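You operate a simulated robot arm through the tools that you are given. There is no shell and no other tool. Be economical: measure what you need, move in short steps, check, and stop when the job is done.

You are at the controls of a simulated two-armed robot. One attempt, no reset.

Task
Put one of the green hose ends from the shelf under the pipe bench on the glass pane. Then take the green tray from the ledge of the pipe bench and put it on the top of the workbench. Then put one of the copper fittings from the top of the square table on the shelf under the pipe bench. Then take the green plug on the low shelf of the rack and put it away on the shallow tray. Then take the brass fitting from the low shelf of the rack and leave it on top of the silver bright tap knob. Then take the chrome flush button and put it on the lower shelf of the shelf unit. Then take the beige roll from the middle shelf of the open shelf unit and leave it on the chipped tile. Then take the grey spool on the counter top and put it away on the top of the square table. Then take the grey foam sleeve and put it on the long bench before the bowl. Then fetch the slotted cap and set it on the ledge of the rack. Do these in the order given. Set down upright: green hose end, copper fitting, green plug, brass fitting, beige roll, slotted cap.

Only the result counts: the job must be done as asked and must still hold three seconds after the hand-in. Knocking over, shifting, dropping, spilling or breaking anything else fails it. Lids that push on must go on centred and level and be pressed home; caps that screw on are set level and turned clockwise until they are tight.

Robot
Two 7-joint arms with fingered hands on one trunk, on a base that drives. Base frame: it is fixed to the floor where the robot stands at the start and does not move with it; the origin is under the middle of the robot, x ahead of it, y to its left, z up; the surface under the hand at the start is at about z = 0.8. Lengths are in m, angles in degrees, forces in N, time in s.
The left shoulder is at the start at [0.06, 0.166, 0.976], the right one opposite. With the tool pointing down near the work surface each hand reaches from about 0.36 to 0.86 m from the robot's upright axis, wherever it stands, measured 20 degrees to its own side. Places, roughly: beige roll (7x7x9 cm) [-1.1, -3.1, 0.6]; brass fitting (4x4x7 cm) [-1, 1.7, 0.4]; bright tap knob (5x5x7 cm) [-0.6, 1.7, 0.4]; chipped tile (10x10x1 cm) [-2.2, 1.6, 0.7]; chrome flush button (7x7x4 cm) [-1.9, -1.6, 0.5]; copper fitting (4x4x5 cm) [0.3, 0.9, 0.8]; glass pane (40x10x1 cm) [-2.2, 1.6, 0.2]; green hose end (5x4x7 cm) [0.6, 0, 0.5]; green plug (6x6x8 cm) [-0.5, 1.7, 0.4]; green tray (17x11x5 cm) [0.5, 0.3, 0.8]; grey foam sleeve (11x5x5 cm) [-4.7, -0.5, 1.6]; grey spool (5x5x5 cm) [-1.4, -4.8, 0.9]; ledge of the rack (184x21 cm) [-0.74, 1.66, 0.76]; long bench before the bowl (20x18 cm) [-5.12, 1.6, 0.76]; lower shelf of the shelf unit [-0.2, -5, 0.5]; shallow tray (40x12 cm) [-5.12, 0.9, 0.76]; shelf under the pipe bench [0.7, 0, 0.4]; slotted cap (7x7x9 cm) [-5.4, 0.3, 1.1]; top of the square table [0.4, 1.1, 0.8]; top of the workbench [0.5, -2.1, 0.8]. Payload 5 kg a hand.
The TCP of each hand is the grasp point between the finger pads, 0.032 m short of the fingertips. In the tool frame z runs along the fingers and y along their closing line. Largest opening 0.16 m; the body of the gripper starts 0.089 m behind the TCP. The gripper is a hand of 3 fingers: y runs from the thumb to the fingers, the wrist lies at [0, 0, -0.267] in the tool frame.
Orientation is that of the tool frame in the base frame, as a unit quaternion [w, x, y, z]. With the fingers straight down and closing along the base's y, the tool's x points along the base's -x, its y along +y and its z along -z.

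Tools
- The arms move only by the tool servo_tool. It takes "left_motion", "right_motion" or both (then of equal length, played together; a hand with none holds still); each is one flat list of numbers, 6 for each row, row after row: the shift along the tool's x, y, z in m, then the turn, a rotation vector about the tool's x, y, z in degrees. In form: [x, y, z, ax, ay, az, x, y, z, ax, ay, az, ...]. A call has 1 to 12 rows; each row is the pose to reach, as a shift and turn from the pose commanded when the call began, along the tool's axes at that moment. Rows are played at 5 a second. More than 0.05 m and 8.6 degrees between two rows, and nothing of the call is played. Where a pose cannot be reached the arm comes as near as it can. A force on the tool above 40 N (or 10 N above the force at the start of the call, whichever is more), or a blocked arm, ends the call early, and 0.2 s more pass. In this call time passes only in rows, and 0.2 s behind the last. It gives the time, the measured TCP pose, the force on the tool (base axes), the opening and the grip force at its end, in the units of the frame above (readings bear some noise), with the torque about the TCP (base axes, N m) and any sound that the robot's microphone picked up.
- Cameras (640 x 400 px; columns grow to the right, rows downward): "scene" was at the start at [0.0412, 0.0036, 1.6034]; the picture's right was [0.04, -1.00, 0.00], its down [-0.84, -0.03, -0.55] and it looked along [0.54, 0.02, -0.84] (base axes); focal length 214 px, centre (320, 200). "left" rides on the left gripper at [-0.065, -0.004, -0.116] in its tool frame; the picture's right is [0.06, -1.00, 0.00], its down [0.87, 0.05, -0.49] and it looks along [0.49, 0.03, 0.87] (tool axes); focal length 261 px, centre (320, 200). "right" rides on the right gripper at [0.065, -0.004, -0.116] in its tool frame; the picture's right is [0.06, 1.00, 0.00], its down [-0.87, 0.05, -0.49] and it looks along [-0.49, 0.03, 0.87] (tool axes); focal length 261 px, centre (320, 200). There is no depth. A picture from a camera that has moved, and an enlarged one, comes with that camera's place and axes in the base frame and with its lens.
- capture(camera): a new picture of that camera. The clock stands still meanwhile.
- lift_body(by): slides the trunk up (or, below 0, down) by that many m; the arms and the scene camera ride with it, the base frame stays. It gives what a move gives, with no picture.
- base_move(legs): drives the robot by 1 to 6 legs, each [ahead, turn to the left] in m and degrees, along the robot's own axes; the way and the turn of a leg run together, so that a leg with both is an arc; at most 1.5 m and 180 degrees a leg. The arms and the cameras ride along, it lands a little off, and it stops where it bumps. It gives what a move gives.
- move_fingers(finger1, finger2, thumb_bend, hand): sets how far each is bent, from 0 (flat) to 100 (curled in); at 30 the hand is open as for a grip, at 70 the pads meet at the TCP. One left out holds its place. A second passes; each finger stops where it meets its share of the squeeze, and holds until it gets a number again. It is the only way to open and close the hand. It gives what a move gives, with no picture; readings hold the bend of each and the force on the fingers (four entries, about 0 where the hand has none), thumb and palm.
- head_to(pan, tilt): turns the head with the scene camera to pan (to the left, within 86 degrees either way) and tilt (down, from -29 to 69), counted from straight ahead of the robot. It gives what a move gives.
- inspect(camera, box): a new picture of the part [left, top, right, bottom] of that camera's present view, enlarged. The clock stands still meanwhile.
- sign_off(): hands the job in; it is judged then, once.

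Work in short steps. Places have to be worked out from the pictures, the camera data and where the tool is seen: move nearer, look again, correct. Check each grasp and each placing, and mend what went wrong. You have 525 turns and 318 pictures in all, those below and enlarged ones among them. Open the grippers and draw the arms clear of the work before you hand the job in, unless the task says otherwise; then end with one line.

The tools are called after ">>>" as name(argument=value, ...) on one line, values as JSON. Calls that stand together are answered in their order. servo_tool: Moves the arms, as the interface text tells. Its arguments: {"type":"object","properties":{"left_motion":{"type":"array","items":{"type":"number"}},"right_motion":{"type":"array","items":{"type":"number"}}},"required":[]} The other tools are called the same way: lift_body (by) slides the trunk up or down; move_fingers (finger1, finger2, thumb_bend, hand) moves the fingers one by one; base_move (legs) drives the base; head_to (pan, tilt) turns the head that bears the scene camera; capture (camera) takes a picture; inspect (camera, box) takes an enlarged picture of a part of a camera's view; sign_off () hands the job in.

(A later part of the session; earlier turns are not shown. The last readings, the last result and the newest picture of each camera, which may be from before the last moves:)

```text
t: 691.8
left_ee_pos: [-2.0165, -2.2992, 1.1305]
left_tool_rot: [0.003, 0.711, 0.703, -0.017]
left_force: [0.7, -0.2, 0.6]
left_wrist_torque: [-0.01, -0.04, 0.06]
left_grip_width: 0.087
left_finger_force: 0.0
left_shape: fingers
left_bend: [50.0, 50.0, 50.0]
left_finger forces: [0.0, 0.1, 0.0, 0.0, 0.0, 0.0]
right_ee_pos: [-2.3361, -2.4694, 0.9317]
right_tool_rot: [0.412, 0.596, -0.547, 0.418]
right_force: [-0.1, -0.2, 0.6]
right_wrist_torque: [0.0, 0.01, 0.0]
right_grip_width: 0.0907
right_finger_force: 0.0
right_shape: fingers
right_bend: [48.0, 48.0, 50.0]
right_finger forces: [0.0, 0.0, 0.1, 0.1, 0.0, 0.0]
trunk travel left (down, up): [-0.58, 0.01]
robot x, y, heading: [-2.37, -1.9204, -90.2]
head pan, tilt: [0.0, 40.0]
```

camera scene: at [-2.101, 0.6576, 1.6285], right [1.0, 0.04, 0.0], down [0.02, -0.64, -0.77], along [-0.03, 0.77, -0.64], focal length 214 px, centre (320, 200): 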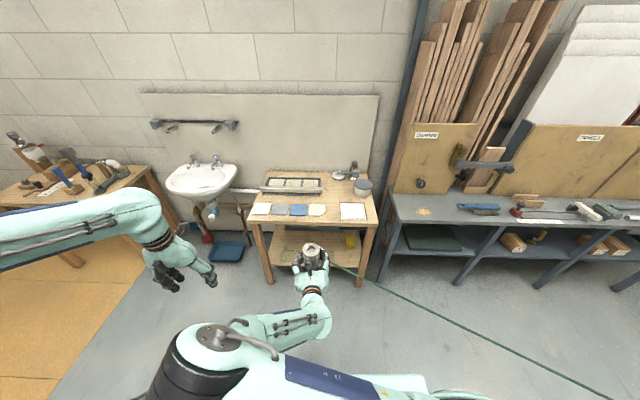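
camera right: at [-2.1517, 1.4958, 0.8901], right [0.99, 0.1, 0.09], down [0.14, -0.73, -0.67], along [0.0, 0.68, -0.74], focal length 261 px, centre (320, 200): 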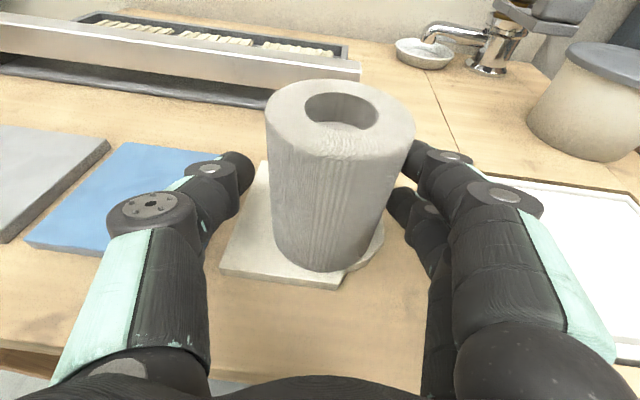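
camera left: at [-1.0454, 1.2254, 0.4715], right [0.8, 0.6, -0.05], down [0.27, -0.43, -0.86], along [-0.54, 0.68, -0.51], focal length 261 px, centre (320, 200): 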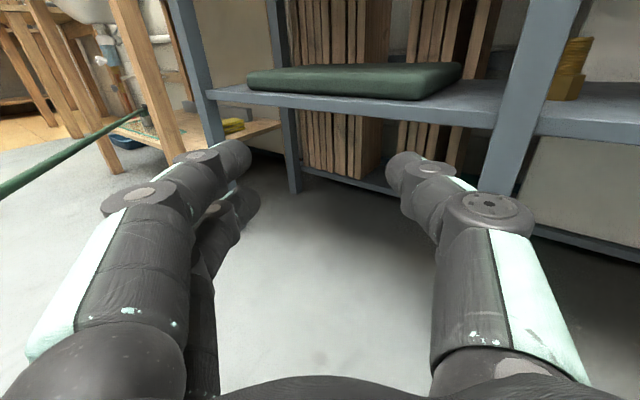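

>>> base_move(legs=[[0, -3], [1.3, 0], [0.75, 0], [0, 93], [1.02, 0], [0, -90]])

>>> capture(camera="right")

>>> capture(camera="scene")

```text
t: 715.3
left_ee_pos: [-1.0861, -4.3275, 1.1296]
left_tool_rot: [0.003, 0.72, 0.694, -0.016]
left_force: [-0.3, -0.4, 0.7]
left_wrist_torque: [-0.01, -0.05, -0.01]
left_grip_width: 0.0873
left_finger_force: 0.1
left_shape: fingers
left_bend: [50.0, 50.0, 50.0]
left_finger forces: [0.0, 0.0, 0.0, 0.0, 0.1, 0.0]
right_ee_pos: [-1.4115, -4.4906, 0.9317]
right_tool_rot: [0.416, 0.591, -0.554, 0.414]
right_force: [0.3, 0.7, 0.0]
right_wrist_torque: [0.0, 0.01, -0.02]
right_grip_width: 0.0911
right_finger_force: 0.1
right_shape: fingers
right_bend: [48.0, 48.0, 50.0]
right_finger forces: [0.1, 0.0, 0.0, 0.1, 0.0, 0.0]
trunk travel left (down, up): [-0.58, 0.01]
robot x, y, heading: [-1.4333, -3.9419, -91.8]
head pan, tilt: [0.0, 40.0]
```

```text
126 pictures are left
camera right: at [-1.4085, -4.4017, 1.0301], right [-0.99, -0.06, 0.09], down [-0.11, 0.73, -0.67], along [-0.03, -0.68, -0.74], focal length 261 px, centre (320, 200)
```

right: 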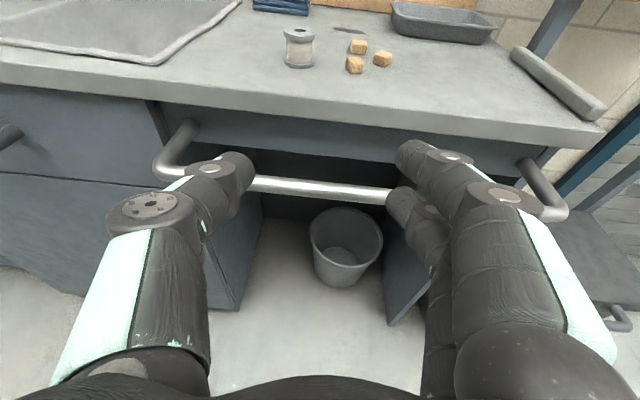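

```text
125 pictures are left
camera scene: at [-1.4342, -3.9984, 1.6815], right [-1.0, 0.03, 0.0], down [0.02, 0.64, -0.77], along [-0.02, -0.77, -0.64], focal length 214 px, centre (320, 200)
```

scene: 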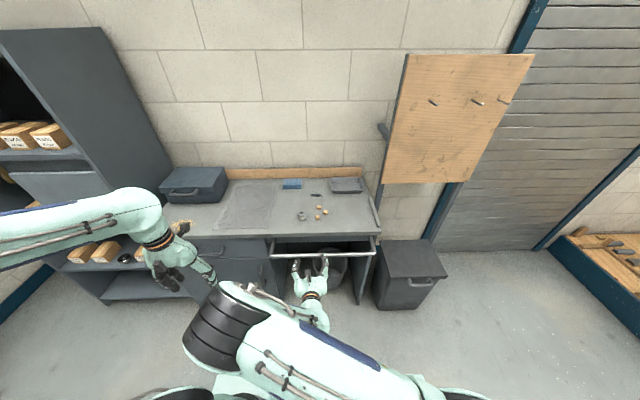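

Spool at ≈ (−1.36, −4.84), counter z≈0.865. Narrow the hand, shift 6.6 cm left, drive 0.31 m.

>>> move_fingers(hand="right", finger1=52, finger2=52, thumb_bend=50)

>>> servo_tool(right_motion=[0, -0.033, 0, 0, 0, 0, 0, -0.066, 0, 0, 0, 0])

>>> base_move(legs=[[0.27, 0]])

>>> capture(camera="right")

```text
t: 716.3
left_ee_pos: [-1.0872, -4.3276, 1.1303]
left_tool_rot: [0.002, 0.719, 0.695, -0.017]
left_force: [-0.7, 0.3, -0.6]
left_wrist_torque: [0.0, 0.0, -0.02]
left_grip_width: 0.0875
left_finger_force: 0.0
left_shape: fingers
left_bend: [50.0, 50.0, 50.0]
left_finger forces: [0.1, 0.1, 0.1, 0.0, 0.1, 0.0]
right_ee_pos: [-1.411, -4.4905, 0.9315]
right_tool_rot: [0.417, 0.59, -0.554, 0.414]
right_force: [0.0, 0.1, 0.5]
right_wrist_torque: [-0.03, -0.02, 0.01]
right_grip_width: 0.0836
right_finger_force: 0.0
right_shape: fingers
right_bend: [52.0, 52.0, 50.0]
right_finger forces: [0.1, 0.1, 0.0, 0.0, 0.0, 0.1]
trunk travel left (down, up): [-0.58, 0.01]
robot x, y, heading: [-1.4301, -3.943, -91.6]
head pan, tilt: [0.0, 40.0]
```

```text
t: 716.9
left_ee_pos: [-1.0856, -4.3284, 1.1298]
left_tool_rot: [0.002, 0.72, 0.694, -0.018]
left_force: [-1.0, -0.2, -0.1]
left_wrist_torque: [0.01, -0.03, 0.04]
left_grip_width: 0.0869
left_finger_force: 0.2
left_shape: fingers
left_bend: [50.0, 50.0, 50.0]
left_finger forces: [0.1, 0.1, 0.1, 0.1, 0.1, 0.0]
right_ee_pos: [-1.3461, -4.4896, 0.9378]
right_tool_rot: [0.415, 0.592, -0.554, 0.413]
right_force: [0.5, 0.1, 0.3]
right_wrist_torque: [-0.01, -0.01, 0.0]
right_grip_width: 0.0833
right_finger_force: 0.0
right_shape: fingers
right_bend: [52.0, 52.0, 50.0]
right_finger forces: [0.1, 0.0, 0.0, 0.0, 0.1, 0.1]
right hand out of reach, approached as far as the arm can: row 1, 2
trunk travel left (down, up): [-0.58, 0.01]
robot x, y, heading: [-1.4342, -3.9431, -92.0]
head pan, tilt: [0.0, 40.0]
```

```text
t: 718.8
left_ee_pos: [-1.0941, -4.5967, 1.1285]
left_tool_rot: [0.003, 0.72, 0.694, -0.017]
left_force: [0.7, 0.0, 0.8]
left_wrist_torque: [0.01, 0.0, 0.01]
left_grip_width: 0.0869
left_finger_force: 0.1
left_shape: fingers
left_bend: [50.0, 50.0, 50.0]
left_finger forces: [0.0, 0.0, 0.1, 0.1, 0.1, 0.0]
right_ee_pos: [-1.3556, -4.7571, 0.938]
right_tool_rot: [0.415, 0.591, -0.554, 0.413]
right_force: [-0.4, -0.6, -0.7]
right_wrist_torque: [0.01, 0.0, -0.01]
right_grip_width: 0.0835
right_finger_force: 0.1
right_shape: fingers
right_bend: [52.0, 52.0, 50.0]
right_finger forces: [0.0, 0.1, 0.0, 0.0, 0.1, 0.0]
trunk travel left (down, up): [-0.58, 0.01]
robot x, y, heading: [-1.4411, -4.2084, -91.5]
head pan, tilt: [0.0, 40.0]
```

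```text
124 pictures are left
camera right: at [-1.3528, -4.6687, 1.0364], right [-0.99, -0.06, 0.09], down [-0.11, 0.74, -0.67], along [-0.03, -0.67, -0.74], focal length 261 px, centre (320, 200)
```

right: 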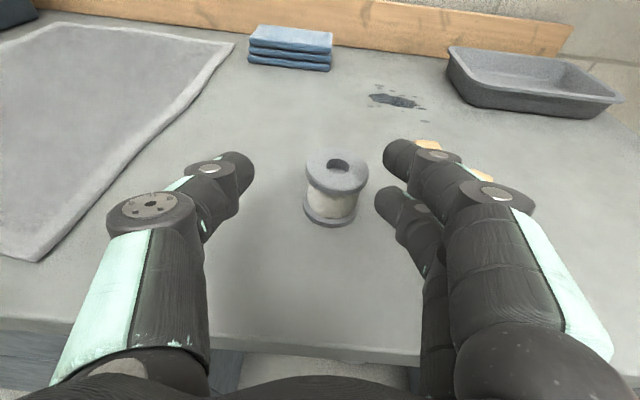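

Advance 2.3 cm, centre, lower 3.4 cm and grip.

>>> servo_tool(right_motion=[0, 0.008, 0, 0, 0, 0])

>>> base_move(legs=[[0.022, 0]])

>>> lift_body(by=-0.033)

>>> move_fingers(hand="right", finger1=68, finger2=68, thumb_bend=68)

>>> capture(camera="right")

```text
t: 719.2
left_ee_pos: [-1.0959, -4.5953, 1.1306]
left_tool_rot: [0.003, 0.719, 0.695, -0.016]
left_force: [-0.5, -0.6, 0.3]
left_wrist_torque: [-0.01, -0.05, 0.0]
left_grip_width: 0.0869
left_finger_force: 0.0
left_shape: fingers
left_bend: [50.0, 50.0, 50.0]
left_finger forces: [0.1, 0.0, 0.1, 0.0, 0.0, 0.0]
right_ee_pos: [-1.3636, -4.7573, 0.9381]
right_tool_rot: [0.416, 0.591, -0.555, 0.412]
right_force: [0.6, -0.1, -0.2]
right_wrist_torque: [-0.02, 0.01, 0.01]
right_grip_width: 0.0834
right_finger_force: 0.1
right_shape: fingers
right_bend: [52.0, 52.0, 50.0]
right_finger forces: [0.1, 0.1, 0.1, 0.0, 0.0, 0.0]
trunk travel left (down, up): [-0.58, 0.01]
robot x, y, heading: [-1.4457, -4.2098, -91.8]
head pan, tilt: [0.0, 40.0]
```

```text
t: 720.0
left_ee_pos: [-1.0953, -4.6197, 1.1296]
left_tool_rot: [0.002, 0.719, 0.695, -0.016]
left_force: [-0.1, -0.3, -0.4]
left_wrist_torque: [0.05, 0.0, 0.0]
left_grip_width: 0.0872
left_finger_force: 0.1
left_shape: fingers
left_bend: [50.0, 50.0, 50.0]
left_finger forces: [0.0, 0.0, 0.0, 0.0, 0.1, 0.0]
right_ee_pos: [-1.3635, -4.7795, 0.938]
right_tool_rot: [0.415, 0.592, -0.555, 0.412]
right_force: [0.2, -0.3, 0.4]
right_wrist_torque: [0.01, 0.04, 0.01]
right_grip_width: 0.0833
right_finger_force: 0.1
right_shape: fingers
right_bend: [52.0, 52.0, 50.0]
right_finger forces: [0.1, 0.0, 0.1, 0.0, 0.0, 0.0]
trunk travel left (down, up): [-0.58, 0.01]
robot x, y, heading: [-1.4436, -4.2341, -91.8]
head pan, tilt: [0.0, 40.0]
```

```text
t: 720.8
left_ee_pos: [-1.095, -4.6169, 1.0988]
left_tool_rot: [0.004, 0.719, 0.694, -0.018]
left_force: [0.1, -0.5, 0.6]
left_wrist_torque: [0.0, -0.01, -0.01]
left_grip_width: 0.087
left_finger_force: 0.2
left_shape: fingers
left_bend: [50.0, 50.0, 50.0]
left_finger forces: [0.0, 0.0, 0.0, 0.0, 0.0, 0.0]
right_ee_pos: [-1.3623, -4.7792, 0.9099]
right_tool_rot: [0.418, 0.589, -0.552, 0.416]
right_force: [0.2, -5.0, 32.2]
right_wrist_torque: [-1.26, 1.58, 0.3]
right_grip_width: 0.0833
right_finger_force: 16.3
right_shape: fingers
right_bend: [52.0, 52.0, 50.0]
right_finger forces: [0.1, 32.0, 0.2, 0.0, 0.0, 0.0]
trunk travel left (down, up): [-0.547, 0.043]
robot x, y, heading: [-1.445, -4.2319, -91.7]
head pan, tilt: [0.0, 40.0]
```

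```text
t: 721.4
left_ee_pos: [-1.0962, -4.6172, 1.0966]
left_tool_rot: [0.003, 0.72, 0.694, -0.017]
left_force: [-0.5, 0.7, 0.5]
left_wrist_torque: [0.04, 0.01, 0.02]
left_grip_width: 0.0872
left_finger_force: 0.1
left_shape: fingers
left_bend: [50.0, 50.0, 50.0]
left_finger forces: [0.0, 0.1, 0.0, 0.1, 0.0, 0.0]
right_ee_pos: [-1.3672, -4.7814, 0.9097]
right_tool_rot: [0.421, 0.588, -0.552, 0.415]
right_force: [-3.1, 0.3, 13.3]
right_wrist_torque: [-0.38, 0.46, -0.05]
right_grip_width: 0.0365
right_finger_force: 13.5
right_shape: fingers
right_bend: [63.0, 61.0, 66.0]
right_finger forces: [6.9, 12.4, 0.0, 0.0, 7.5, 0.0]
trunk travel left (down, up): [-0.547, 0.043]
robot x, y, heading: [-1.445, -4.2363, -91.7]
head pan, tilt: [0.0, 40.0]
stopped (right hand): the force on the tool passed its limit at 43 N (the readings are from after the stop); the commanded pose is now the measured one
```

```text
123 pictures are left
camera right: at [-1.363, -4.6921, 1.0082], right [-0.99, -0.05, 0.1], down [-0.1, 0.73, -0.68], along [-0.03, -0.68, -0.73], focal length 261 px, centre (320, 200)
```

right: 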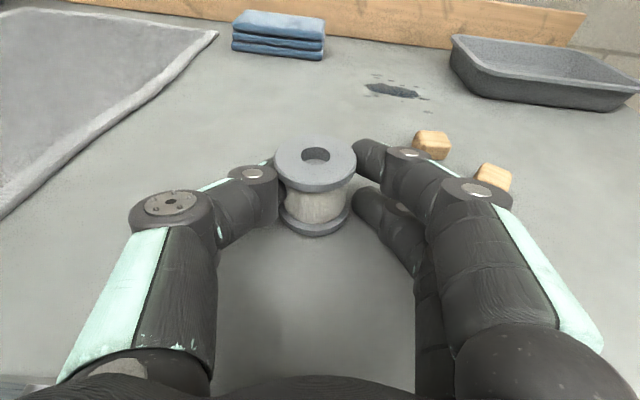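

The lower finger pressed on the counter; the fingers hold the spool's core. Raise 6 mm and squeeze.

>>> lift_body(by=0.008)

>>> move_fingers(hand="right", finger1=74, finger2=74, thumb_bend=74)

>>> capture(camera="right")

```text
t: 721.9
left_ee_pos: [-1.0955, -4.6183, 1.1055]
left_tool_rot: [0.003, 0.719, 0.695, -0.017]
left_force: [0.2, -0.6, 0.5]
left_wrist_torque: [0.02, -0.06, -0.02]
left_grip_width: 0.0873
left_finger_force: 0.1
left_shape: fingers
left_bend: [50.0, 50.0, 50.0]
left_finger forces: [0.0, 0.0, 0.0, 0.1, 0.0, 0.0]
right_ee_pos: [-1.3658, -4.7819, 0.918]
right_tool_rot: [0.419, 0.589, -0.554, 0.414]
right_force: [-0.1, -0.1, -0.7]
right_wrist_torque: [0.04, -0.02, -0.02]
right_grip_width: 0.0369
right_finger_force: 8.1
right_shape: fingers
right_bend: [63.0, 61.0, 66.0]
right_finger forces: [6.7, 0.9, 0.1, 0.0, 7.9, 0.1]
trunk travel left (down, up): [-0.555, 0.035]
robot x, y, heading: [-1.4412, -4.2362, -91.8]
head pan, tilt: [0.0, 40.0]
```

```text
t: 722.9
left_ee_pos: [-1.0962, -4.6178, 1.1045]
left_tool_rot: [0.002, 0.72, 0.694, -0.017]
left_force: [0.2, -0.7, 0.2]
left_wrist_torque: [-0.01, -0.02, 0.04]
left_grip_width: 0.0874
left_finger_force: 0.0
left_shape: fingers
left_bend: [50.0, 50.0, 50.0]
left_finger forces: [0.0, 0.1, 0.1, 0.0, 0.1, 0.0]
right_ee_pos: [-1.3649, -4.7821, 0.9177]
right_tool_rot: [0.42, 0.588, -0.553, 0.414]
right_force: [-0.3, -0.3, -0.3]
right_wrist_torque: [-0.02, 0.0, 0.0]
right_grip_width: 0.0357
right_finger_force: 18.3
right_shape: fingers
right_bend: [62.0, 61.0, 68.0]
right_finger forces: [9.7, 8.7, 0.1, 0.0, 17.9, 0.0]
trunk travel left (down, up): [-0.555, 0.035]
robot x, y, heading: [-1.4405, -4.2278, -91.9]
head pan, tilt: [0.0, 40.0]
```

```text
122 pictures are left
camera right: at [-1.3624, -4.692, 1.0152], right [-0.99, -0.06, 0.09], down [-0.11, 0.73, -0.68], along [-0.03, -0.68, -0.73], focal length 261 px, centre (320, 200)
```

right: 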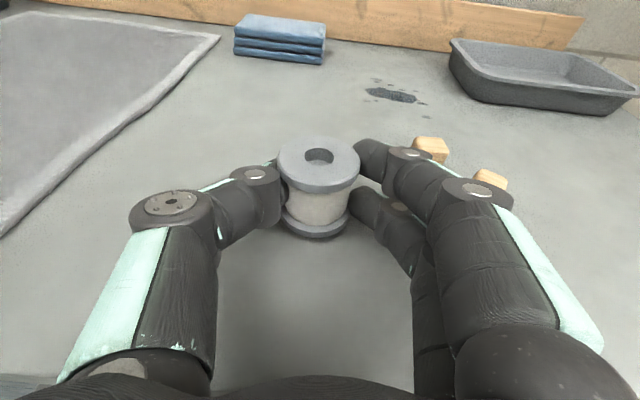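

Firm grip. Lift, back out, and drive to the square table.

>>> lift_body(by=0.03)

>>> base_move(legs=[[-0.3, 0], [0, 92], [1.05, 0], [0, 90], [1.4, 0], [1.4, 0]])

```text
t: 723.7
left_ee_pos: [-1.0953, -4.6188, 1.1336]
left_tool_rot: [0.003, 0.72, 0.694, -0.017]
left_force: [0.1, -0.8, -0.2]
left_wrist_torque: [0.02, -0.04, 0.02]
left_grip_width: 0.0872
left_finger_force: 0.0
left_shape: fingers
left_bend: [50.0, 50.0, 50.0]
left_finger forces: [0.0, 0.1, 0.1, 0.0, 0.1, 0.1]
right_ee_pos: [-1.3657, -4.7825, 0.9459]
right_tool_rot: [0.42, 0.588, -0.553, 0.414]
right_force: [-0.1, -0.5, 0.1]
right_wrist_torque: [0.01, 0.01, 0.02]
right_grip_width: 0.0356
right_finger_force: 18.3
right_shape: fingers
right_bend: [62.0, 61.0, 68.0]
right_finger forces: [9.8, 8.7, 0.1, 0.1, 17.9, 0.1]
trunk travel left (down, up): [-0.585, 0.005]
robot x, y, heading: [-1.4429, -4.2317, -92.1]
head pan, tilt: [0.0, 40.0]
```

```text
t: 752.0
left_ee_pos: [-0.7753, -0.7259, 1.1341]
left_tool_rot: [-0.017, 0.712, -0.702, -0.004]
left_force: [0.0, 1.3, -0.2]
left_wrist_torque: [0.0, 0.0, -0.01]
left_grip_width: 0.0872
left_finger_force: 0.1
left_shape: fingers
left_bend: [50.0, 50.0, 50.0]
left_finger forces: [0.0, 0.0, 0.1, 0.0, 0.0, 0.0]
right_ee_pos: [-0.5129, -0.5492, 0.9465]
right_tool_rot: [-0.425, 0.537, 0.603, 0.408]
right_force: [0.0, -0.1, -0.2]
right_wrist_torque: [0.02, -0.01, 0.01]
right_grip_width: 0.036
right_finger_force: 18.6
right_shape: fingers
right_bend: [62.0, 61.0, 68.0]
right_finger forces: [9.7, 8.5, 0.0, 0.0, 18.2, 0.1]
trunk travel left (down, up): [-0.585, 0.005]
robot x, y, heading: [-0.4091, -1.0949, 91.2]
head pan, tilt: [0.0, 40.0]
```

>>> base_move(legs=[[1.2, 0], [0.7, 0], [0, -91]])

>>> capture(camera="right")

>>> inspect(camera="scene", box=[200, 100, 440, 250])

```text
t: 765.5
left_ee_pos: [-0.0544, 1.1507, 1.1341]
left_tool_rot: [0.014, 0.002, 1.0, -0.01]
left_force: [1.0, 0.5, 0.7]
left_wrist_torque: [0.03, 0.0, -0.02]
left_grip_width: 0.0872
left_finger_force: 0.0
left_shape: fingers
left_bend: [50.0, 50.0, 50.0]
left_finger forces: [0.0, 0.1, 0.0, 0.1, 0.0, 0.0]
right_ee_pos: [0.1177, 0.8862, 0.9476]
right_tool_rot: [-0.007, 0.807, 0.039, 0.59]
right_force: [0.3, 0.5, -0.3]
right_wrist_torque: [-0.01, 0.01, -0.02]
right_grip_width: 0.0356
right_finger_force: 18.1
right_shape: fingers
right_bend: [62.0, 61.0, 68.0]
right_finger forces: [9.7, 8.5, 0.0, 0.1, 18.4, 0.0]
trunk travel left (down, up): [-0.585, 0.005]
robot x, y, heading: [-0.4291, 0.7955, -0.1]
head pan, tilt: [0.0, 40.0]
```

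```text
121 pictures are left
camera right: at [0.0266, 0.8868, 1.0452], right [0.09, -0.99, 0.09], down [-0.73, -0.13, -0.68], along [0.68, -0.01, -0.73], focal length 261 px, centre (320, 200)
```

right: 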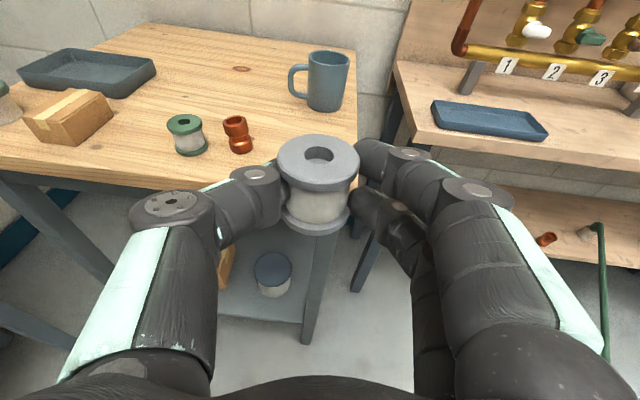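

```text
2.67 times, centred on (320, 175) of scene
camera zoom: at [-0.3712, 0.7933, 1.6865], right [0.0, -1.0, 0.0], down [-0.64, 0.0, -0.77], along [0.77, 0.0, -0.64], focal length 572 px, centre (320, 267)
```

zoom: 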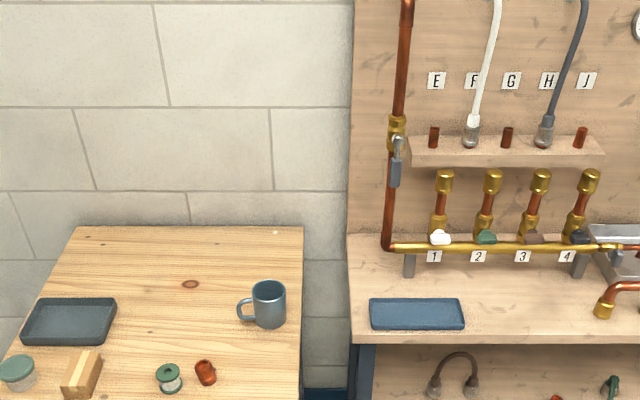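

The copper fitting on the pipe-bench shelf looks odd from here; zoom in.

>>> inspect(camera="right", box=[500, 200, 640, 290])

>>> inspect(camera="right", box=[150, 90, 370, 200])

```text
4.44 times, centred on (570, 245) of right
camera zoom: at [0.0266, 0.8868, 1.0452], right [0.09, -0.99, 0.09], down [-0.73, -0.13, -0.68], along [0.68, -0.01, -0.73], focal length 1158 px, centre (-791, 0)
```

zoom: 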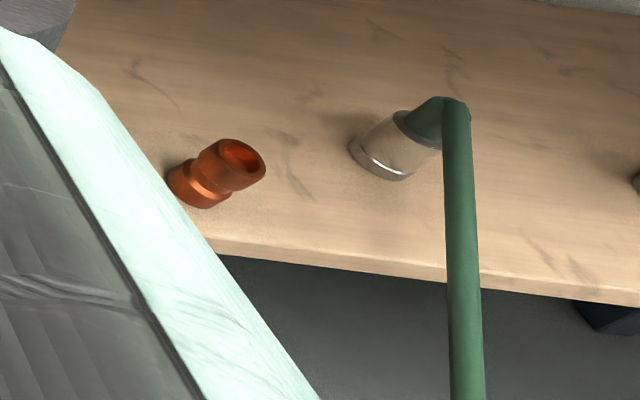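

```text
2.91 times, centred on (260, 145) of right
camera zoom: at [0.0266, 0.8868, 1.0452], right [0.09, -0.99, 0.09], down [-0.73, -0.13, -0.68], along [0.68, -0.01, -0.73], focal length 758 px, centre (494, 360)
```

zoom: 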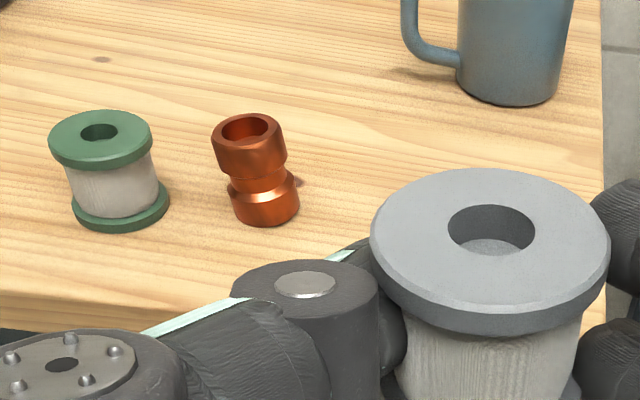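

Perspective only — both lean alike. Place the spool at ≈ (0.345, 0.89): drive 0.2 m and lower 10 cm.

>>> base_move(legs=[[0.2, 0]])

>>> lift_body(by=-0.1)

>>> capture(camera="right")

```text
t: 767.1
left_ee_pos: [0.1428, 1.1519, 1.1343]
left_tool_rot: [0.014, 0.004, 1.0, -0.011]
left_force: [0.5, -0.7, 0.3]
left_wrist_torque: [-0.02, 0.04, 0.02]
left_grip_width: 0.0872
left_finger_force: 0.0
left_shape: fingers
left_bend: [50.0, 50.0, 50.0]
left_finger forces: [0.0, 0.0, 0.0, 0.0, 0.0, 0.0]
right_ee_pos: [0.3139, 0.8859, 0.9473]
right_tool_rot: [-0.005, 0.808, 0.037, 0.588]
right_force: [0.8, 0.2, -0.6]
right_wrist_torque: [-0.03, -0.01, -0.03]
right_grip_width: 0.0356
right_finger_force: 18.3
right_shape: fingers
right_bend: [62.0, 61.0, 68.0]
right_finger forces: [9.7, 8.5, 0.0, 0.0, 18.4, 0.0]
trunk travel left (down, up): [-0.585, 0.005]
robot x, y, heading: [-0.229, 0.7925, -0.3]
head pan, tilt: [0.0, 40.0]
```

```text
t: 768.4
left_ee_pos: [0.1425, 1.1511, 1.0348]
left_tool_rot: [0.015, 0.003, 1.0, -0.01]
left_force: [1.2, 0.1, 0.1]
left_wrist_torque: [0.03, 0.03, 0.01]
left_grip_width: 0.0873
left_finger_force: 0.0
left_shape: fingers
left_bend: [50.0, 50.0, 50.0]
left_finger forces: [0.0, 0.0, 0.0, 0.1, 0.0, 0.0]
right_ee_pos: [0.3136, 0.8855, 0.8476]
right_tool_rot: [-0.006, 0.806, 0.038, 0.59]
right_force: [-0.9, 0.0, 0.1]
right_wrist_torque: [0.05, 0.01, 0.03]
right_grip_width: 0.0355
right_finger_force: 17.9
right_shape: fingers
right_bend: [62.0, 61.0, 68.0]
right_finger forces: [9.7, 8.5, 0.0, 0.0, 18.5, 0.0]
trunk travel left (down, up): [-0.485, 0.105]
robot x, y, heading: [-0.2286, 0.793, -0.1]
head pan, tilt: [0.0, 40.0]
```

```text
117 pictures are left
camera right: at [0.2218, 0.8855, 0.9454], right [0.09, -0.99, 0.09], down [-0.73, -0.13, -0.68], along [0.68, -0.01, -0.73], focal length 261 px, centre (320, 200)
```

right: 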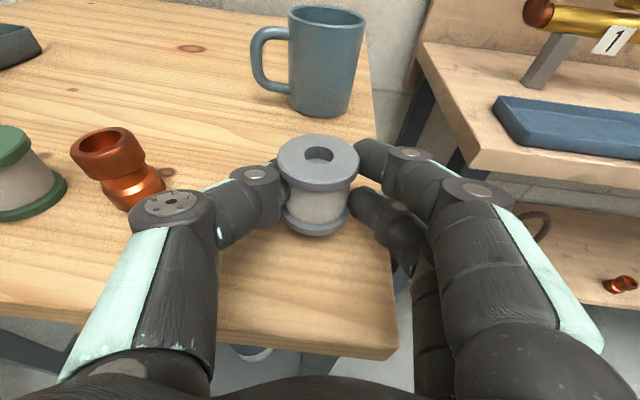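

Lower in small steps.

>>> servo_tool(right_motion=[-0.0038, 0, 0.0013, 0, 0, 0, -0.0076, 0, 0.0026, 0, 0, 0, -0.0105, 0, 0.0035, 0, 0, 0, -0.0133, 0, 0.0045, 0, 0, 0, -0.0162, 0, 0.0055, 0, 0, 0])

```text
t: 769.6
left_ee_pos: [0.1425, 1.1497, 1.0347]
left_tool_rot: [0.014, 0.002, 1.0, -0.009]
left_force: [-0.2, 0.3, 0.3]
left_wrist_torque: [0.01, 0.02, 0.0]
left_grip_width: 0.0869
left_finger_force: 0.1
left_shape: fingers
left_bend: [50.0, 50.0, 50.0]
left_finger forces: [0.0, 0.1, 0.0, 0.0, 0.0, 0.1]
right_ee_pos: [0.3172, 0.8825, 0.8417]
right_tool_rot: [-0.005, 0.808, 0.037, 0.588]
right_force: [0.3, -0.4, 0.5]
right_wrist_torque: [0.04, 0.02, -0.03]
right_grip_width: 0.0358
right_finger_force: 18.7
right_shape: fingers
right_bend: [62.0, 61.0, 68.0]
right_finger forces: [9.7, 8.5, 0.0, 0.0, 18.5, 0.1]
right hand out of reach, approached as far as the arm can: row 2, 3, 4, 5
trunk travel left (down, up): [-0.485, 0.105]
robot x, y, heading: [-0.2323, 0.7932, -0.3]
head pan, tilt: [0.0, 40.0]
```

>>> lift_body(by=-0.006)

>>> lift_body(by=-0.005)

```text
t: 770.1
left_ee_pos: [0.1422, 1.1506, 1.0285]
left_tool_rot: [0.015, 0.003, 1.0, -0.01]
left_force: [-0.7, 0.4, 0.3]
left_wrist_torque: [-0.01, 0.03, 0.02]
left_grip_width: 0.087
left_finger_force: 0.1
left_shape: fingers
left_bend: [50.0, 50.0, 50.0]
left_finger forces: [0.0, 0.1, 0.0, 0.1, 0.0, 0.1]
right_ee_pos: [0.3157, 0.8825, 0.8361]
right_tool_rot: [-0.005, 0.808, 0.037, 0.588]
right_force: [0.2, -0.5, -0.3]
right_wrist_torque: [0.02, 0.03, 0.05]
right_grip_width: 0.0358
right_finger_force: 18.8
right_shape: fingers
right_bend: [62.0, 61.0, 68.0]
right_finger forces: [9.7, 8.5, 0.0, 0.0, 18.5, 0.1]
trunk travel left (down, up): [-0.479, 0.111]
robot x, y, heading: [-0.2292, 0.7932, -0.3]
head pan, tilt: [0.0, 40.0]
```

```text
t: 770.7
left_ee_pos: [0.1417, 1.1495, 1.0231]
left_tool_rot: [0.015, 0.003, 1.0, -0.01]
left_force: [-0.3, 0.2, -0.1]
left_wrist_torque: [0.01, -0.02, 0.0]
left_grip_width: 0.0872
left_finger_force: 0.1
left_shape: fingers
left_bend: [50.0, 50.0, 50.0]
left_finger forces: [0.0, 0.1, 0.0, 0.0, 0.1, 0.0]
right_ee_pos: [0.3157, 0.8837, 0.8323]
right_tool_rot: [-0.005, 0.808, 0.037, 0.588]
right_force: [-0.2, 0.0, 1.7]
right_wrist_torque: [-0.08, -0.04, -0.02]
right_grip_width: 0.0354
right_finger_force: 20.0
right_shape: fingers
right_bend: [62.0, 62.0, 68.0]
right_finger forces: [9.5, 10.9, 0.0, 0.0, 18.6, 0.0]
trunk travel left (down, up): [-0.474, 0.116]
robot x, y, heading: [-0.2311, 0.792, 0.0]
head pan, tilt: [0.0, 40.0]
```

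Finger contact begins; release here.

>>> move_fingers(hand="right", finger1=54, finger2=54, thumb_bend=54)

>>> lift_body(by=0.01)

>>> capture(camera="right")

```text
t: 771.7
left_ee_pos: [0.1408, 1.1502, 1.0226]
left_tool_rot: [0.015, 0.003, 1.0, -0.01]
left_force: [-0.3, 0.9, 0.1]
left_wrist_torque: [-0.02, -0.04, -0.06]
left_grip_width: 0.0871
left_finger_force: 0.2
left_shape: fingers
left_bend: [50.0, 50.0, 50.0]
left_finger forces: [0.1, 0.0, 0.1, 0.1, 0.0, 0.1]
right_ee_pos: [0.316, 0.8829, 0.8311]
right_tool_rot: [-0.006, 0.808, 0.038, 0.588]
right_force: [0.8, 2.4, 4.3]
right_wrist_torque: [-0.07, -0.14, 0.07]
right_grip_width: 0.0706
right_finger_force: 1.6
right_shape: fingers
right_bend: [54.0, 55.0, 54.0]
right_finger forces: [0.0, 3.8, 0.1, 0.0, 0.0, 0.1]
trunk travel left (down, up): [-0.474, 0.116]
robot x, y, heading: [-0.2332, 0.7906, -0.4]
head pan, tilt: [0.0, 40.0]
```

```text
t: 772.3
left_ee_pos: [0.1416, 1.1512, 1.0334]
left_tool_rot: [0.014, 0.004, 1.0, -0.01]
left_force: [0.1, -1.1, 0.0]
left_wrist_torque: [-0.02, 0.02, 0.01]
left_grip_width: 0.0871
left_finger_force: 0.1
left_shape: fingers
left_bend: [50.0, 50.0, 50.0]
left_finger forces: [0.0, 0.1, 0.0, 0.0, 0.0, 0.0]
right_ee_pos: [0.3162, 0.8824, 0.8421]
right_tool_rot: [-0.005, 0.808, 0.037, 0.588]
right_force: [-0.8, -0.1, -0.6]
right_wrist_torque: [0.03, -0.01, -0.03]
right_grip_width: 0.0704
right_finger_force: 0.0
right_shape: fingers
right_bend: [54.0, 54.0, 54.0]
right_finger forces: [0.0, 0.1, 0.0, 0.1, 0.0, 0.1]
trunk travel left (down, up): [-0.484, 0.106]
robot x, y, heading: [-0.2312, 0.7911, -0.2]
head pan, tilt: [0.0, 40.0]
```

```text
116 pictures are left
camera right: at [0.2256, 0.8833, 0.9389], right [0.09, -0.99, 0.09], down [-0.73, -0.13, -0.67], along [0.68, -0.01, -0.73], focal length 261 px, centre (320, 200)
```

right: 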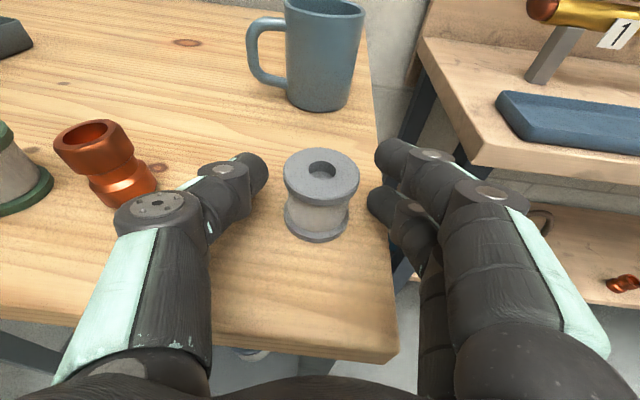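

Spool placed. Raise, back out, and drive west toward the foam sleeve.

>>> lift_body(by=0.1)

>>> base_move(legs=[[-0.4, 0], [0, 180], [1.4, 0], [1.2, 0]])

>>> head_to(pan=25, tilt=10)

>>> capture(camera="scene")

```text
t: 773.6
left_ee_pos: [0.1413, 1.1502, 1.1338]
left_tool_rot: [0.014, 0.003, 1.0, -0.01]
left_force: [-0.4, -0.6, 1.1]
left_wrist_torque: [-0.02, -0.01, 0.0]
left_grip_width: 0.0872
left_finger_force: 0.2
left_shape: fingers
left_bend: [50.0, 50.0, 50.0]
left_finger forces: [0.0, 0.1, 0.1, 0.0, 0.1, 0.0]
right_ee_pos: [0.3173, 0.8833, 0.9403]
right_tool_rot: [-0.006, 0.808, 0.038, 0.588]
right_force: [0.3, 1.4, -0.4]
right_wrist_torque: [-0.04, -0.01, 0.0]
right_grip_width: 0.0704
right_finger_force: 0.0
right_shape: fingers
right_bend: [54.0, 54.0, 54.0]
right_finger forces: [0.1, 0.0, 0.0, 0.1, 0.0, 0.0]
trunk travel left (down, up): [-0.584, 0.006]
robot x, y, heading: [-0.2304, 0.795, -0.4]
head pan, tilt: [0.0, 40.0]
```

```text
t: 795.8
left_ee_pos: [-3.6055, 0.525, 1.1343]
left_tool_rot: [-0.01, 1.0, -0.02, -0.014]
left_force: [-1.0, 0.0, -0.5]
left_wrist_torque: [0.0, 0.0, -0.01]
left_grip_width: 0.0872
left_finger_force: 0.0
left_shape: fingers
left_bend: [50.0, 50.0, 50.0]
left_finger forces: [0.1, 0.0, 0.0, 0.0, 0.0, 0.1]
right_ee_pos: [-3.7717, 0.7966, 0.9407]
right_tool_rot: [-0.589, -0.023, 0.808, 0.005]
right_force: [-0.6, -0.5, 0.7]
right_wrist_torque: [0.01, 0.01, 0.01]
right_grip_width: 0.0705
right_finger_force: 0.1
right_shape: fingers
right_bend: [54.0, 54.0, 54.0]
right_finger forces: [0.0, 0.0, 0.0, 0.1, 0.0, 0.1]
trunk travel left (down, up): [-0.584, 0.006]
robot x, y, heading: [-3.2213, 0.8715, 177.8]
head pan, tilt: [0.0, 40.0]
```

```text
t: 796.8
left_ee_pos: [-3.6057, 0.5233, 1.1329]
left_tool_rot: [-0.01, 1.0, -0.021, -0.014]
left_force: [0.0, -0.1, 0.7]
left_wrist_torque: [-0.03, 0.0, 0.0]
left_grip_width: 0.087
left_finger_force: 0.1
left_shape: fingers
left_bend: [50.0, 50.0, 50.0]
left_finger forces: [0.0, 0.0, 0.1, 0.1, 0.0, 0.0]
right_ee_pos: [-3.7706, 0.7956, 0.9413]
right_tool_rot: [-0.588, -0.024, 0.808, 0.005]
right_force: [0.9, -0.8, -1.3]
right_wrist_torque: [0.04, -0.01, 0.0]
right_grip_width: 0.0703
right_finger_force: 0.1
right_shape: fingers
right_bend: [54.0, 54.0, 54.0]
right_finger forces: [0.1, 0.0, 0.0, 0.1, 0.0, 0.0]
trunk travel left (down, up): [-0.584, 0.006]
robot x, y, heading: [-3.2177, 0.8695, 177.8]
head pan, tilt: [25.0, 10.0]
```

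```text
115 pictures are left
camera scene: at [-3.2739, 0.8321, 1.7331], right [-0.39, 0.92, 0.0], down [0.16, 0.07, -0.98], along [-0.91, -0.38, -0.17], focal length 214 px, centre (320, 200)
```

scene: 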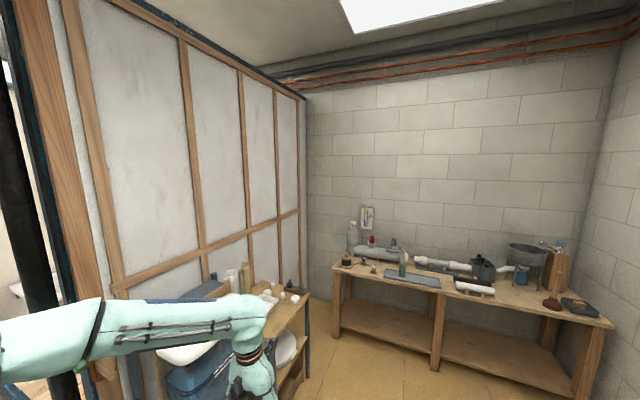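

>>> inspect(camera="scene", box=[90, 120, 330, 320])

```text
2.00 times, centred on (210, 220) of scene
camera zoom: at [-3.2739, 0.8321, 1.7331], right [-0.39, 0.92, 0.0], down [0.16, 0.07, -0.98], along [-0.91, -0.38, -0.17], focal length 429 px, centre (540, 160)
```

zoom: 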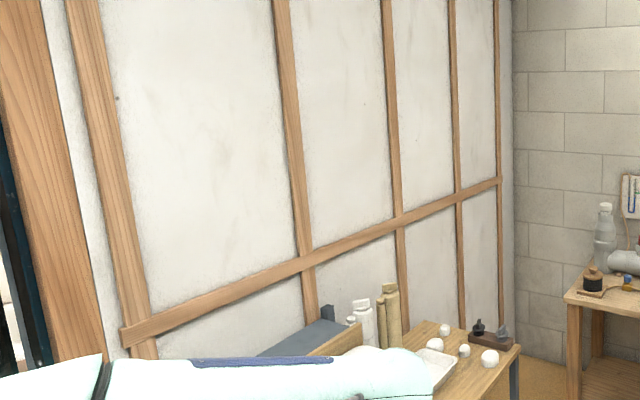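

The sleeve isn't on this side of the partition; it must be on the bathroom side. Move back to look into the bathroom.

>>> base_move(legs=[[-0.75, 0], [0, 92], [1.3, 0], [0, -70]])

>>> head_to(pan=0, tilt=15)

>>> capture(camera="scene")

```text
t: 814.2
left_ee_pos: [-2.6486, -0.8985, 1.1331]
left_tool_rot: [-0.007, 0.985, 0.173, -0.016]
left_force: [0.0, -0.2, 0.3]
left_wrist_torque: [-0.02, -0.01, -0.01]
left_grip_width: 0.0871
left_finger_force: 0.1
left_shape: fingers
left_bend: [50.0, 50.0, 50.0]
left_finger forces: [0.0, 0.0, 0.0, 0.1, 0.0, 0.0]
right_ee_pos: [-2.9046, -0.7087, 0.9406]
right_tool_rot: [-0.578, -0.179, 0.789, -0.109]
right_force: [-0.8, -0.3, 0.0]
right_wrist_torque: [0.0, -0.01, 0.01]
right_grip_width: 0.0702
right_finger_force: 0.1
right_shape: fingers
right_bend: [54.0, 54.0, 54.0]
right_finger forces: [0.1, 0.0, 0.0, 0.0, 0.0, 0.0]
trunk travel left (down, up): [-0.584, 0.006]
robot x, y, heading: [-2.4198, -0.4341, -160.0]
head pan, tilt: [25.0, 10.0]
```

```text
t: 815.1
left_ee_pos: [-2.6486, -0.8986, 1.1337]
left_tool_rot: [-0.007, 0.985, 0.172, -0.016]
left_force: [-0.8, -0.7, 0.3]
left_wrist_torque: [0.02, 0.01, -0.01]
left_grip_width: 0.0871
left_finger_force: 0.1
left_shape: fingers
left_bend: [50.0, 50.0, 50.0]
left_finger forces: [0.0, 0.0, 0.0, 0.0, 0.0, 0.1]
right_ee_pos: [-2.9049, -0.7087, 0.9406]
right_tool_rot: [-0.578, -0.179, 0.789, -0.109]
right_force: [0.0, -0.7, 0.3]
right_wrist_torque: [0.01, -0.01, 0.03]
right_grip_width: 0.0707
right_finger_force: 0.1
right_shape: fingers
right_bend: [54.0, 54.0, 54.0]
right_finger forces: [0.0, 0.0, 0.0, 0.0, 0.0, 0.1]
trunk travel left (down, up): [-0.584, 0.006]
robot x, y, heading: [-2.4188, -0.4345, -160.0]
head pan, tilt: [0.0, 15.0]
```

```text
113 pictures are left
camera scene: at [-2.4799, -0.4544, 1.7251], right [-0.34, 0.94, 0.0], down [0.24, 0.09, -0.97], along [-0.91, -0.33, -0.26], focal length 214 px, centre (320, 200)
```

scene: 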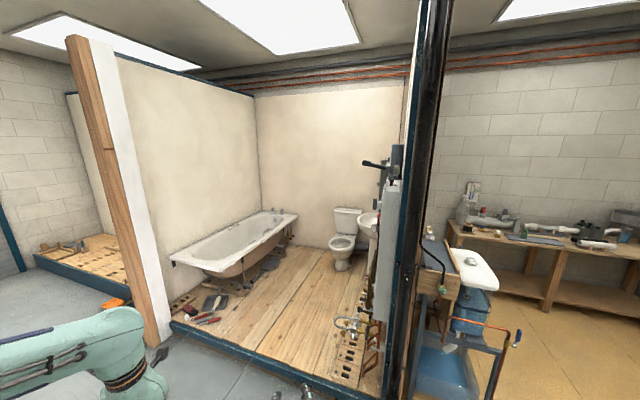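

>>> inspect(camera="scene", box=[330, 110, 450, 260])

```text
2.67 times, centred on (390, 185) of scene
camera zoom: at [-2.4799, -0.4544, 1.7251], right [-0.34, 0.94, 0.0], down [0.24, 0.09, -0.97], along [-0.91, -0.33, -0.26], focal length 572 px, centre (133, 240)
```

zoom: 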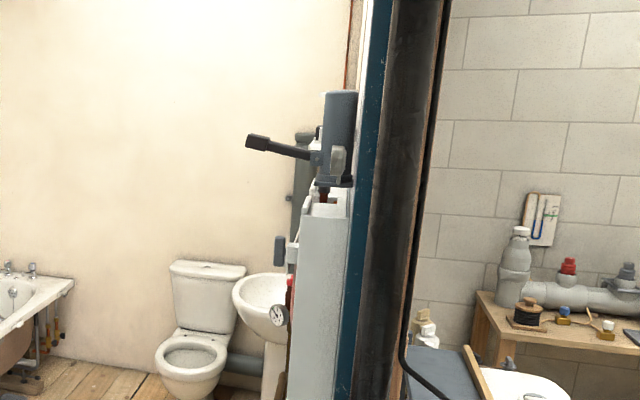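

A near cylinder hides the spot; view the bathroom wall from further south.

>>> base_move(legs=[[0, 70], [1.0, 0], [0, -110]])

>>> capture(camera="scene")

```text
t: 828.1
left_ee_pos: [-2.8974, -1.6452, 1.1329]
left_tool_rot: [-0.012, 0.986, -0.166, -0.012]
left_force: [-0.4, 0.1, 0.3]
left_wrist_torque: [0.01, 0.01, -0.02]
left_grip_width: 0.0869
left_finger_force: 0.0
left_shape: fingers
left_bend: [50.0, 50.0, 50.0]
left_finger forces: [0.0, 0.0, 0.0, 0.0, 0.0, 0.0]
right_ee_pos: [-2.9761, -1.3348, 0.9398]
right_tool_rot: [-0.582, 0.095, 0.803, 0.09]
right_force: [0.2, 1.0, -0.2]
right_wrist_torque: [-0.01, -0.04, -0.03]
right_grip_width: 0.0704
right_finger_force: 0.0
right_shape: fingers
right_bend: [54.0, 54.0, 54.0]
right_finger forces: [0.0, 0.0, 0.1, 0.1, 0.0, 0.0]
trunk travel left (down, up): [-0.584, 0.006]
robot x, y, heading: [-2.4258, -1.4253, 161.0]
head pan, tilt: [0.0, 15.0]
```

```text
111 pictures are left
camera scene: at [-2.4867, -1.4042, 1.725], right [0.32, 0.95, 0.0], down [0.25, -0.08, -0.97], along [-0.91, 0.31, -0.26], focal length 214 px, centre (320, 200)
```

scene: 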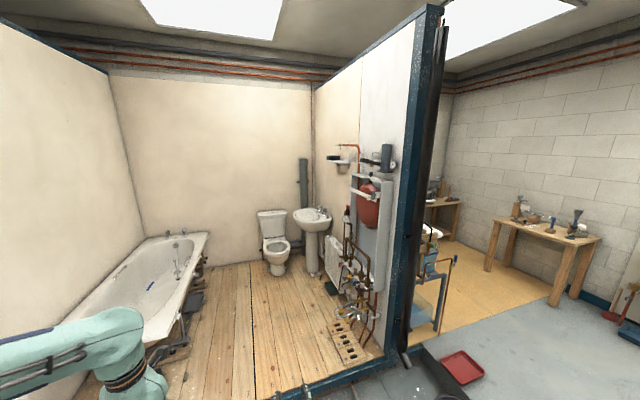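

>>> inspect(camera="scene", box=[280, 120, 430, 230])

```text
3.64 times, centred on (355, 175) of scene
camera zoom: at [-2.4867, -1.4042, 1.725], right [0.32, 0.95, 0.0], down [0.25, -0.08, -0.97], along [-0.91, 0.31, -0.26], focal length 780 px, centre (193, 291)
```

zoom: 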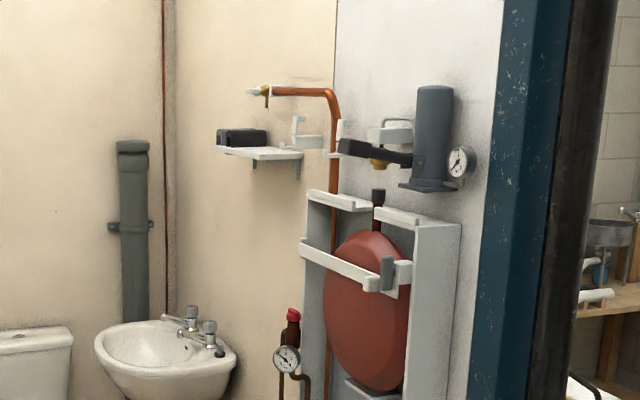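

The sleeve lies on a small wall shelf at ≈ (−4.68, −0.5, 1.57), inside the bathroom whose floor seems slightly raised. Test whether the base can drive onto it.

>>> base_move(legs=[[0, 18], [0.5, 0]])

>>> base_move(legs=[[0.3, 0]])

>>> head_to(pan=0, tilt=45)

>>> capture(camera="scene")

```text
t: 832.1
left_ee_pos: [-3.3036, -1.7877, 1.1334]
left_tool_rot: [-0.01, 1.0, 0.001, -0.013]
left_force: [0.1, -0.3, -0.6]
left_wrist_torque: [-0.02, -0.02, 0.01]
left_grip_width: 0.087
left_finger_force: 0.1
left_shape: fingers
left_bend: [50.0, 50.0, 50.0]
left_finger forces: [0.0, 0.0, 0.0, 0.1, 0.0, 0.0]
right_ee_pos: [-3.4803, -1.5213, 0.9403]
right_tool_rot: [-0.588, -0.041, 0.808, -0.008]
right_force: [-0.3, -0.1, -0.1]
right_wrist_torque: [0.02, 0.01, 0.03]
right_grip_width: 0.0707
right_finger_force: 0.0
right_shape: fingers
right_bend: [54.0, 54.0, 54.0]
right_finger forces: [0.0, 0.1, 0.0, 0.0, 0.0, 0.0]
trunk travel left (down, up): [-0.584, 0.006]
robot x, y, heading: [-2.9318, -1.424, -179.5]
head pan, tilt: [0.0, 15.0]
```

```text
t: 834.1
left_ee_pos: [-3.6016, -1.7888, 1.1334]
left_tool_rot: [-0.009, 1.0, 0.001, -0.015]
left_force: [0.8, 0.1, 0.6]
left_wrist_torque: [-0.04, -0.04, -0.03]
left_grip_width: 0.0871
left_finger_force: 0.0
left_shape: fingers
left_bend: [50.0, 50.0, 50.0]
left_finger forces: [0.0, 0.0, 0.1, 0.0, 0.1, 0.1]
right_ee_pos: [-3.7772, -1.5232, 0.9398]
right_tool_rot: [-0.587, -0.04, 0.808, -0.007]
right_force: [-1.1, -0.8, -0.4]
right_wrist_torque: [0.0, 0.01, -0.05]
right_grip_width: 0.0708
right_finger_force: 0.0
right_shape: fingers
right_bend: [54.0, 54.0, 54.0]
right_finger forces: [0.1, 0.0, 0.0, 0.1, 0.1, 0.1]
trunk travel left (down, up): [-0.584, 0.006]
robot x, y, heading: [-3.2308, -1.4296, -179.7]
head pan, tilt: [0.0, 15.0]
```

```text
t: 835.1
left_ee_pos: [-3.6006, -1.7896, 1.1326]
left_tool_rot: [-0.009, 1.0, 0.001, -0.015]
left_force: [-0.6, 0.9, 0.0]
left_wrist_torque: [0.0, 0.03, -0.03]
left_grip_width: 0.0869
left_finger_force: 0.0
left_shape: fingers
left_bend: [50.0, 50.0, 50.0]
left_finger forces: [0.0, 0.0, 0.0, 0.1, 0.0, 0.0]
right_ee_pos: [-3.7774, -1.5225, 0.941]
right_tool_rot: [-0.588, -0.04, 0.808, -0.007]
right_force: [-0.3, -0.5, 0.6]
right_wrist_torque: [0.0, 0.02, 0.06]
right_grip_width: 0.0706
right_finger_force: 0.0
right_shape: fingers
right_bend: [54.0, 54.0, 54.0]
right_finger forces: [0.0, 0.0, 0.0, 0.0, 0.0, 0.0]
trunk travel left (down, up): [-0.584, 0.006]
robot x, y, heading: [-3.2275, -1.4275, -179.6]
head pan, tilt: [0.0, 45.0]
```

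```text
109 pictures are left
camera scene: at [-3.2799, -1.4269, 1.6783], right [-0.01, 1.0, 0.0], down [0.71, 0.0, -0.71], along [-0.71, 0.0, -0.71], focal length 214 px, centre (320, 200)
```

scene: 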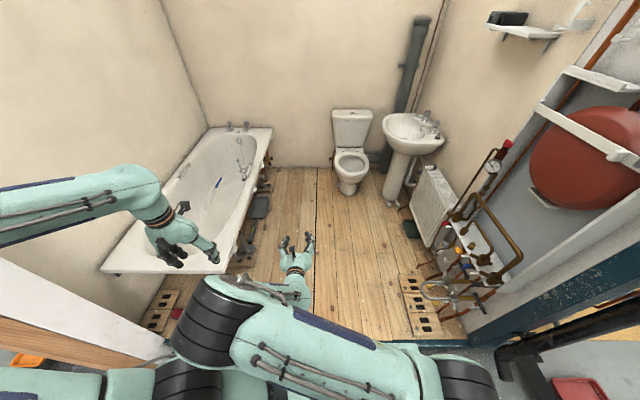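

The base drives onto the bathroom floor freely. Raise and level the right hand toward z≈1.58 first.

>>> servo_tool(right_motion=[0.04, 0, -0.013, 0, 3.1, 0, 0.08, 0, -0.027, 0, 6.2, 0, 0.12, 0, -0.04, 0, 9.3, 0, 0.16, 0, -0.053, 0, 12.4, 0, 0.2, 0, -0.067, 0, 15.5, 0, 0.24, 0, -0.08, 0, 18.6, 0, 0.28, 0, -0.093, 0, 18.6, 0, 0.32, 0, -0.107, 0, 18.6, 0])

>>> servo_tool(right_motion=[0.045, 0, 0, 0, 0, 0, 0.09, 0, 0, 0, 0, 0, 0.135, 0, 0, 0, 0, 0, 0.18, 0, 0, 0, 0, 0, 0.225, 0, 0, 0, 0, 0, 0.27, 0, 0, 0, 0, 0, 0.305, 0, 0, 0, 0, 0])

```text
t: 836.4
left_ee_pos: [-3.6016, -1.7881, 1.1336]
left_tool_rot: [-0.01, 1.0, 0.0, -0.014]
left_force: [0.3, 0.1, 0.4]
left_wrist_torque: [0.01, -0.01, 0.01]
left_grip_width: 0.0874
left_finger_force: 0.1
left_shape: fingers
left_bend: [50.0, 50.0, 50.0]
left_finger forces: [0.1, 0.0, 0.1, 0.0, 0.0, 0.0]
right_ee_pos: [-3.8163, -1.4549, 1.1492]
right_tool_rot: [-0.68, 0.018, 0.732, 0.036]
right_force: [-0.6, -0.4, 1.1]
right_wrist_torque: [0.0, 0.0, -0.04]
right_grip_width: 0.0709
right_finger_force: 0.0
right_shape: fingers
right_bend: [54.0, 54.0, 54.0]
right_finger forces: [0.0, 0.0, 0.0, 0.0, 0.1, 0.0]
trunk travel left (down, up): [-0.584, 0.006]
robot x, y, heading: [-3.2342, -1.4304, -179.8]
head pan, tilt: [0.0, 45.0]
stopped in row 6 (right hand): the arm was blocked; the commanded pose is now the measured one
```

```text
t: 837.7
left_ee_pos: [-3.6014, -1.7883, 1.133]
left_tool_rot: [-0.009, 1.0, 0.001, -0.013]
left_force: [-0.7, 1.0, -0.2]
left_wrist_torque: [0.0, 0.0, 0.0]
left_grip_width: 0.087
left_finger_force: 0.1
left_shape: fingers
left_bend: [50.0, 50.0, 50.0]
left_finger forces: [0.1, 0.1, 0.0, 0.1, 0.0, 0.0]
right_ee_pos: [-3.8711, -1.3857, 1.3479]
right_tool_rot: [-0.658, 0.062, 0.745, 0.087]
right_force: [0.2, 0.4, -0.3]
right_wrist_torque: [0.02, 0.01, 0.01]
right_grip_width: 0.0711
right_finger_force: 0.1
right_shape: fingers
right_bend: [54.0, 54.0, 54.0]
right_finger forces: [0.0, 0.0, 0.0, 0.1, 0.1, 0.1]
trunk travel left (down, up): [-0.584, 0.006]
robot x, y, heading: [-3.2325, -1.4279, -179.5]
head pan, tilt: [0.0, 45.0]
stopped in row 6 (right hand): the arm was blocked; the commanded pose is now the measured one
```

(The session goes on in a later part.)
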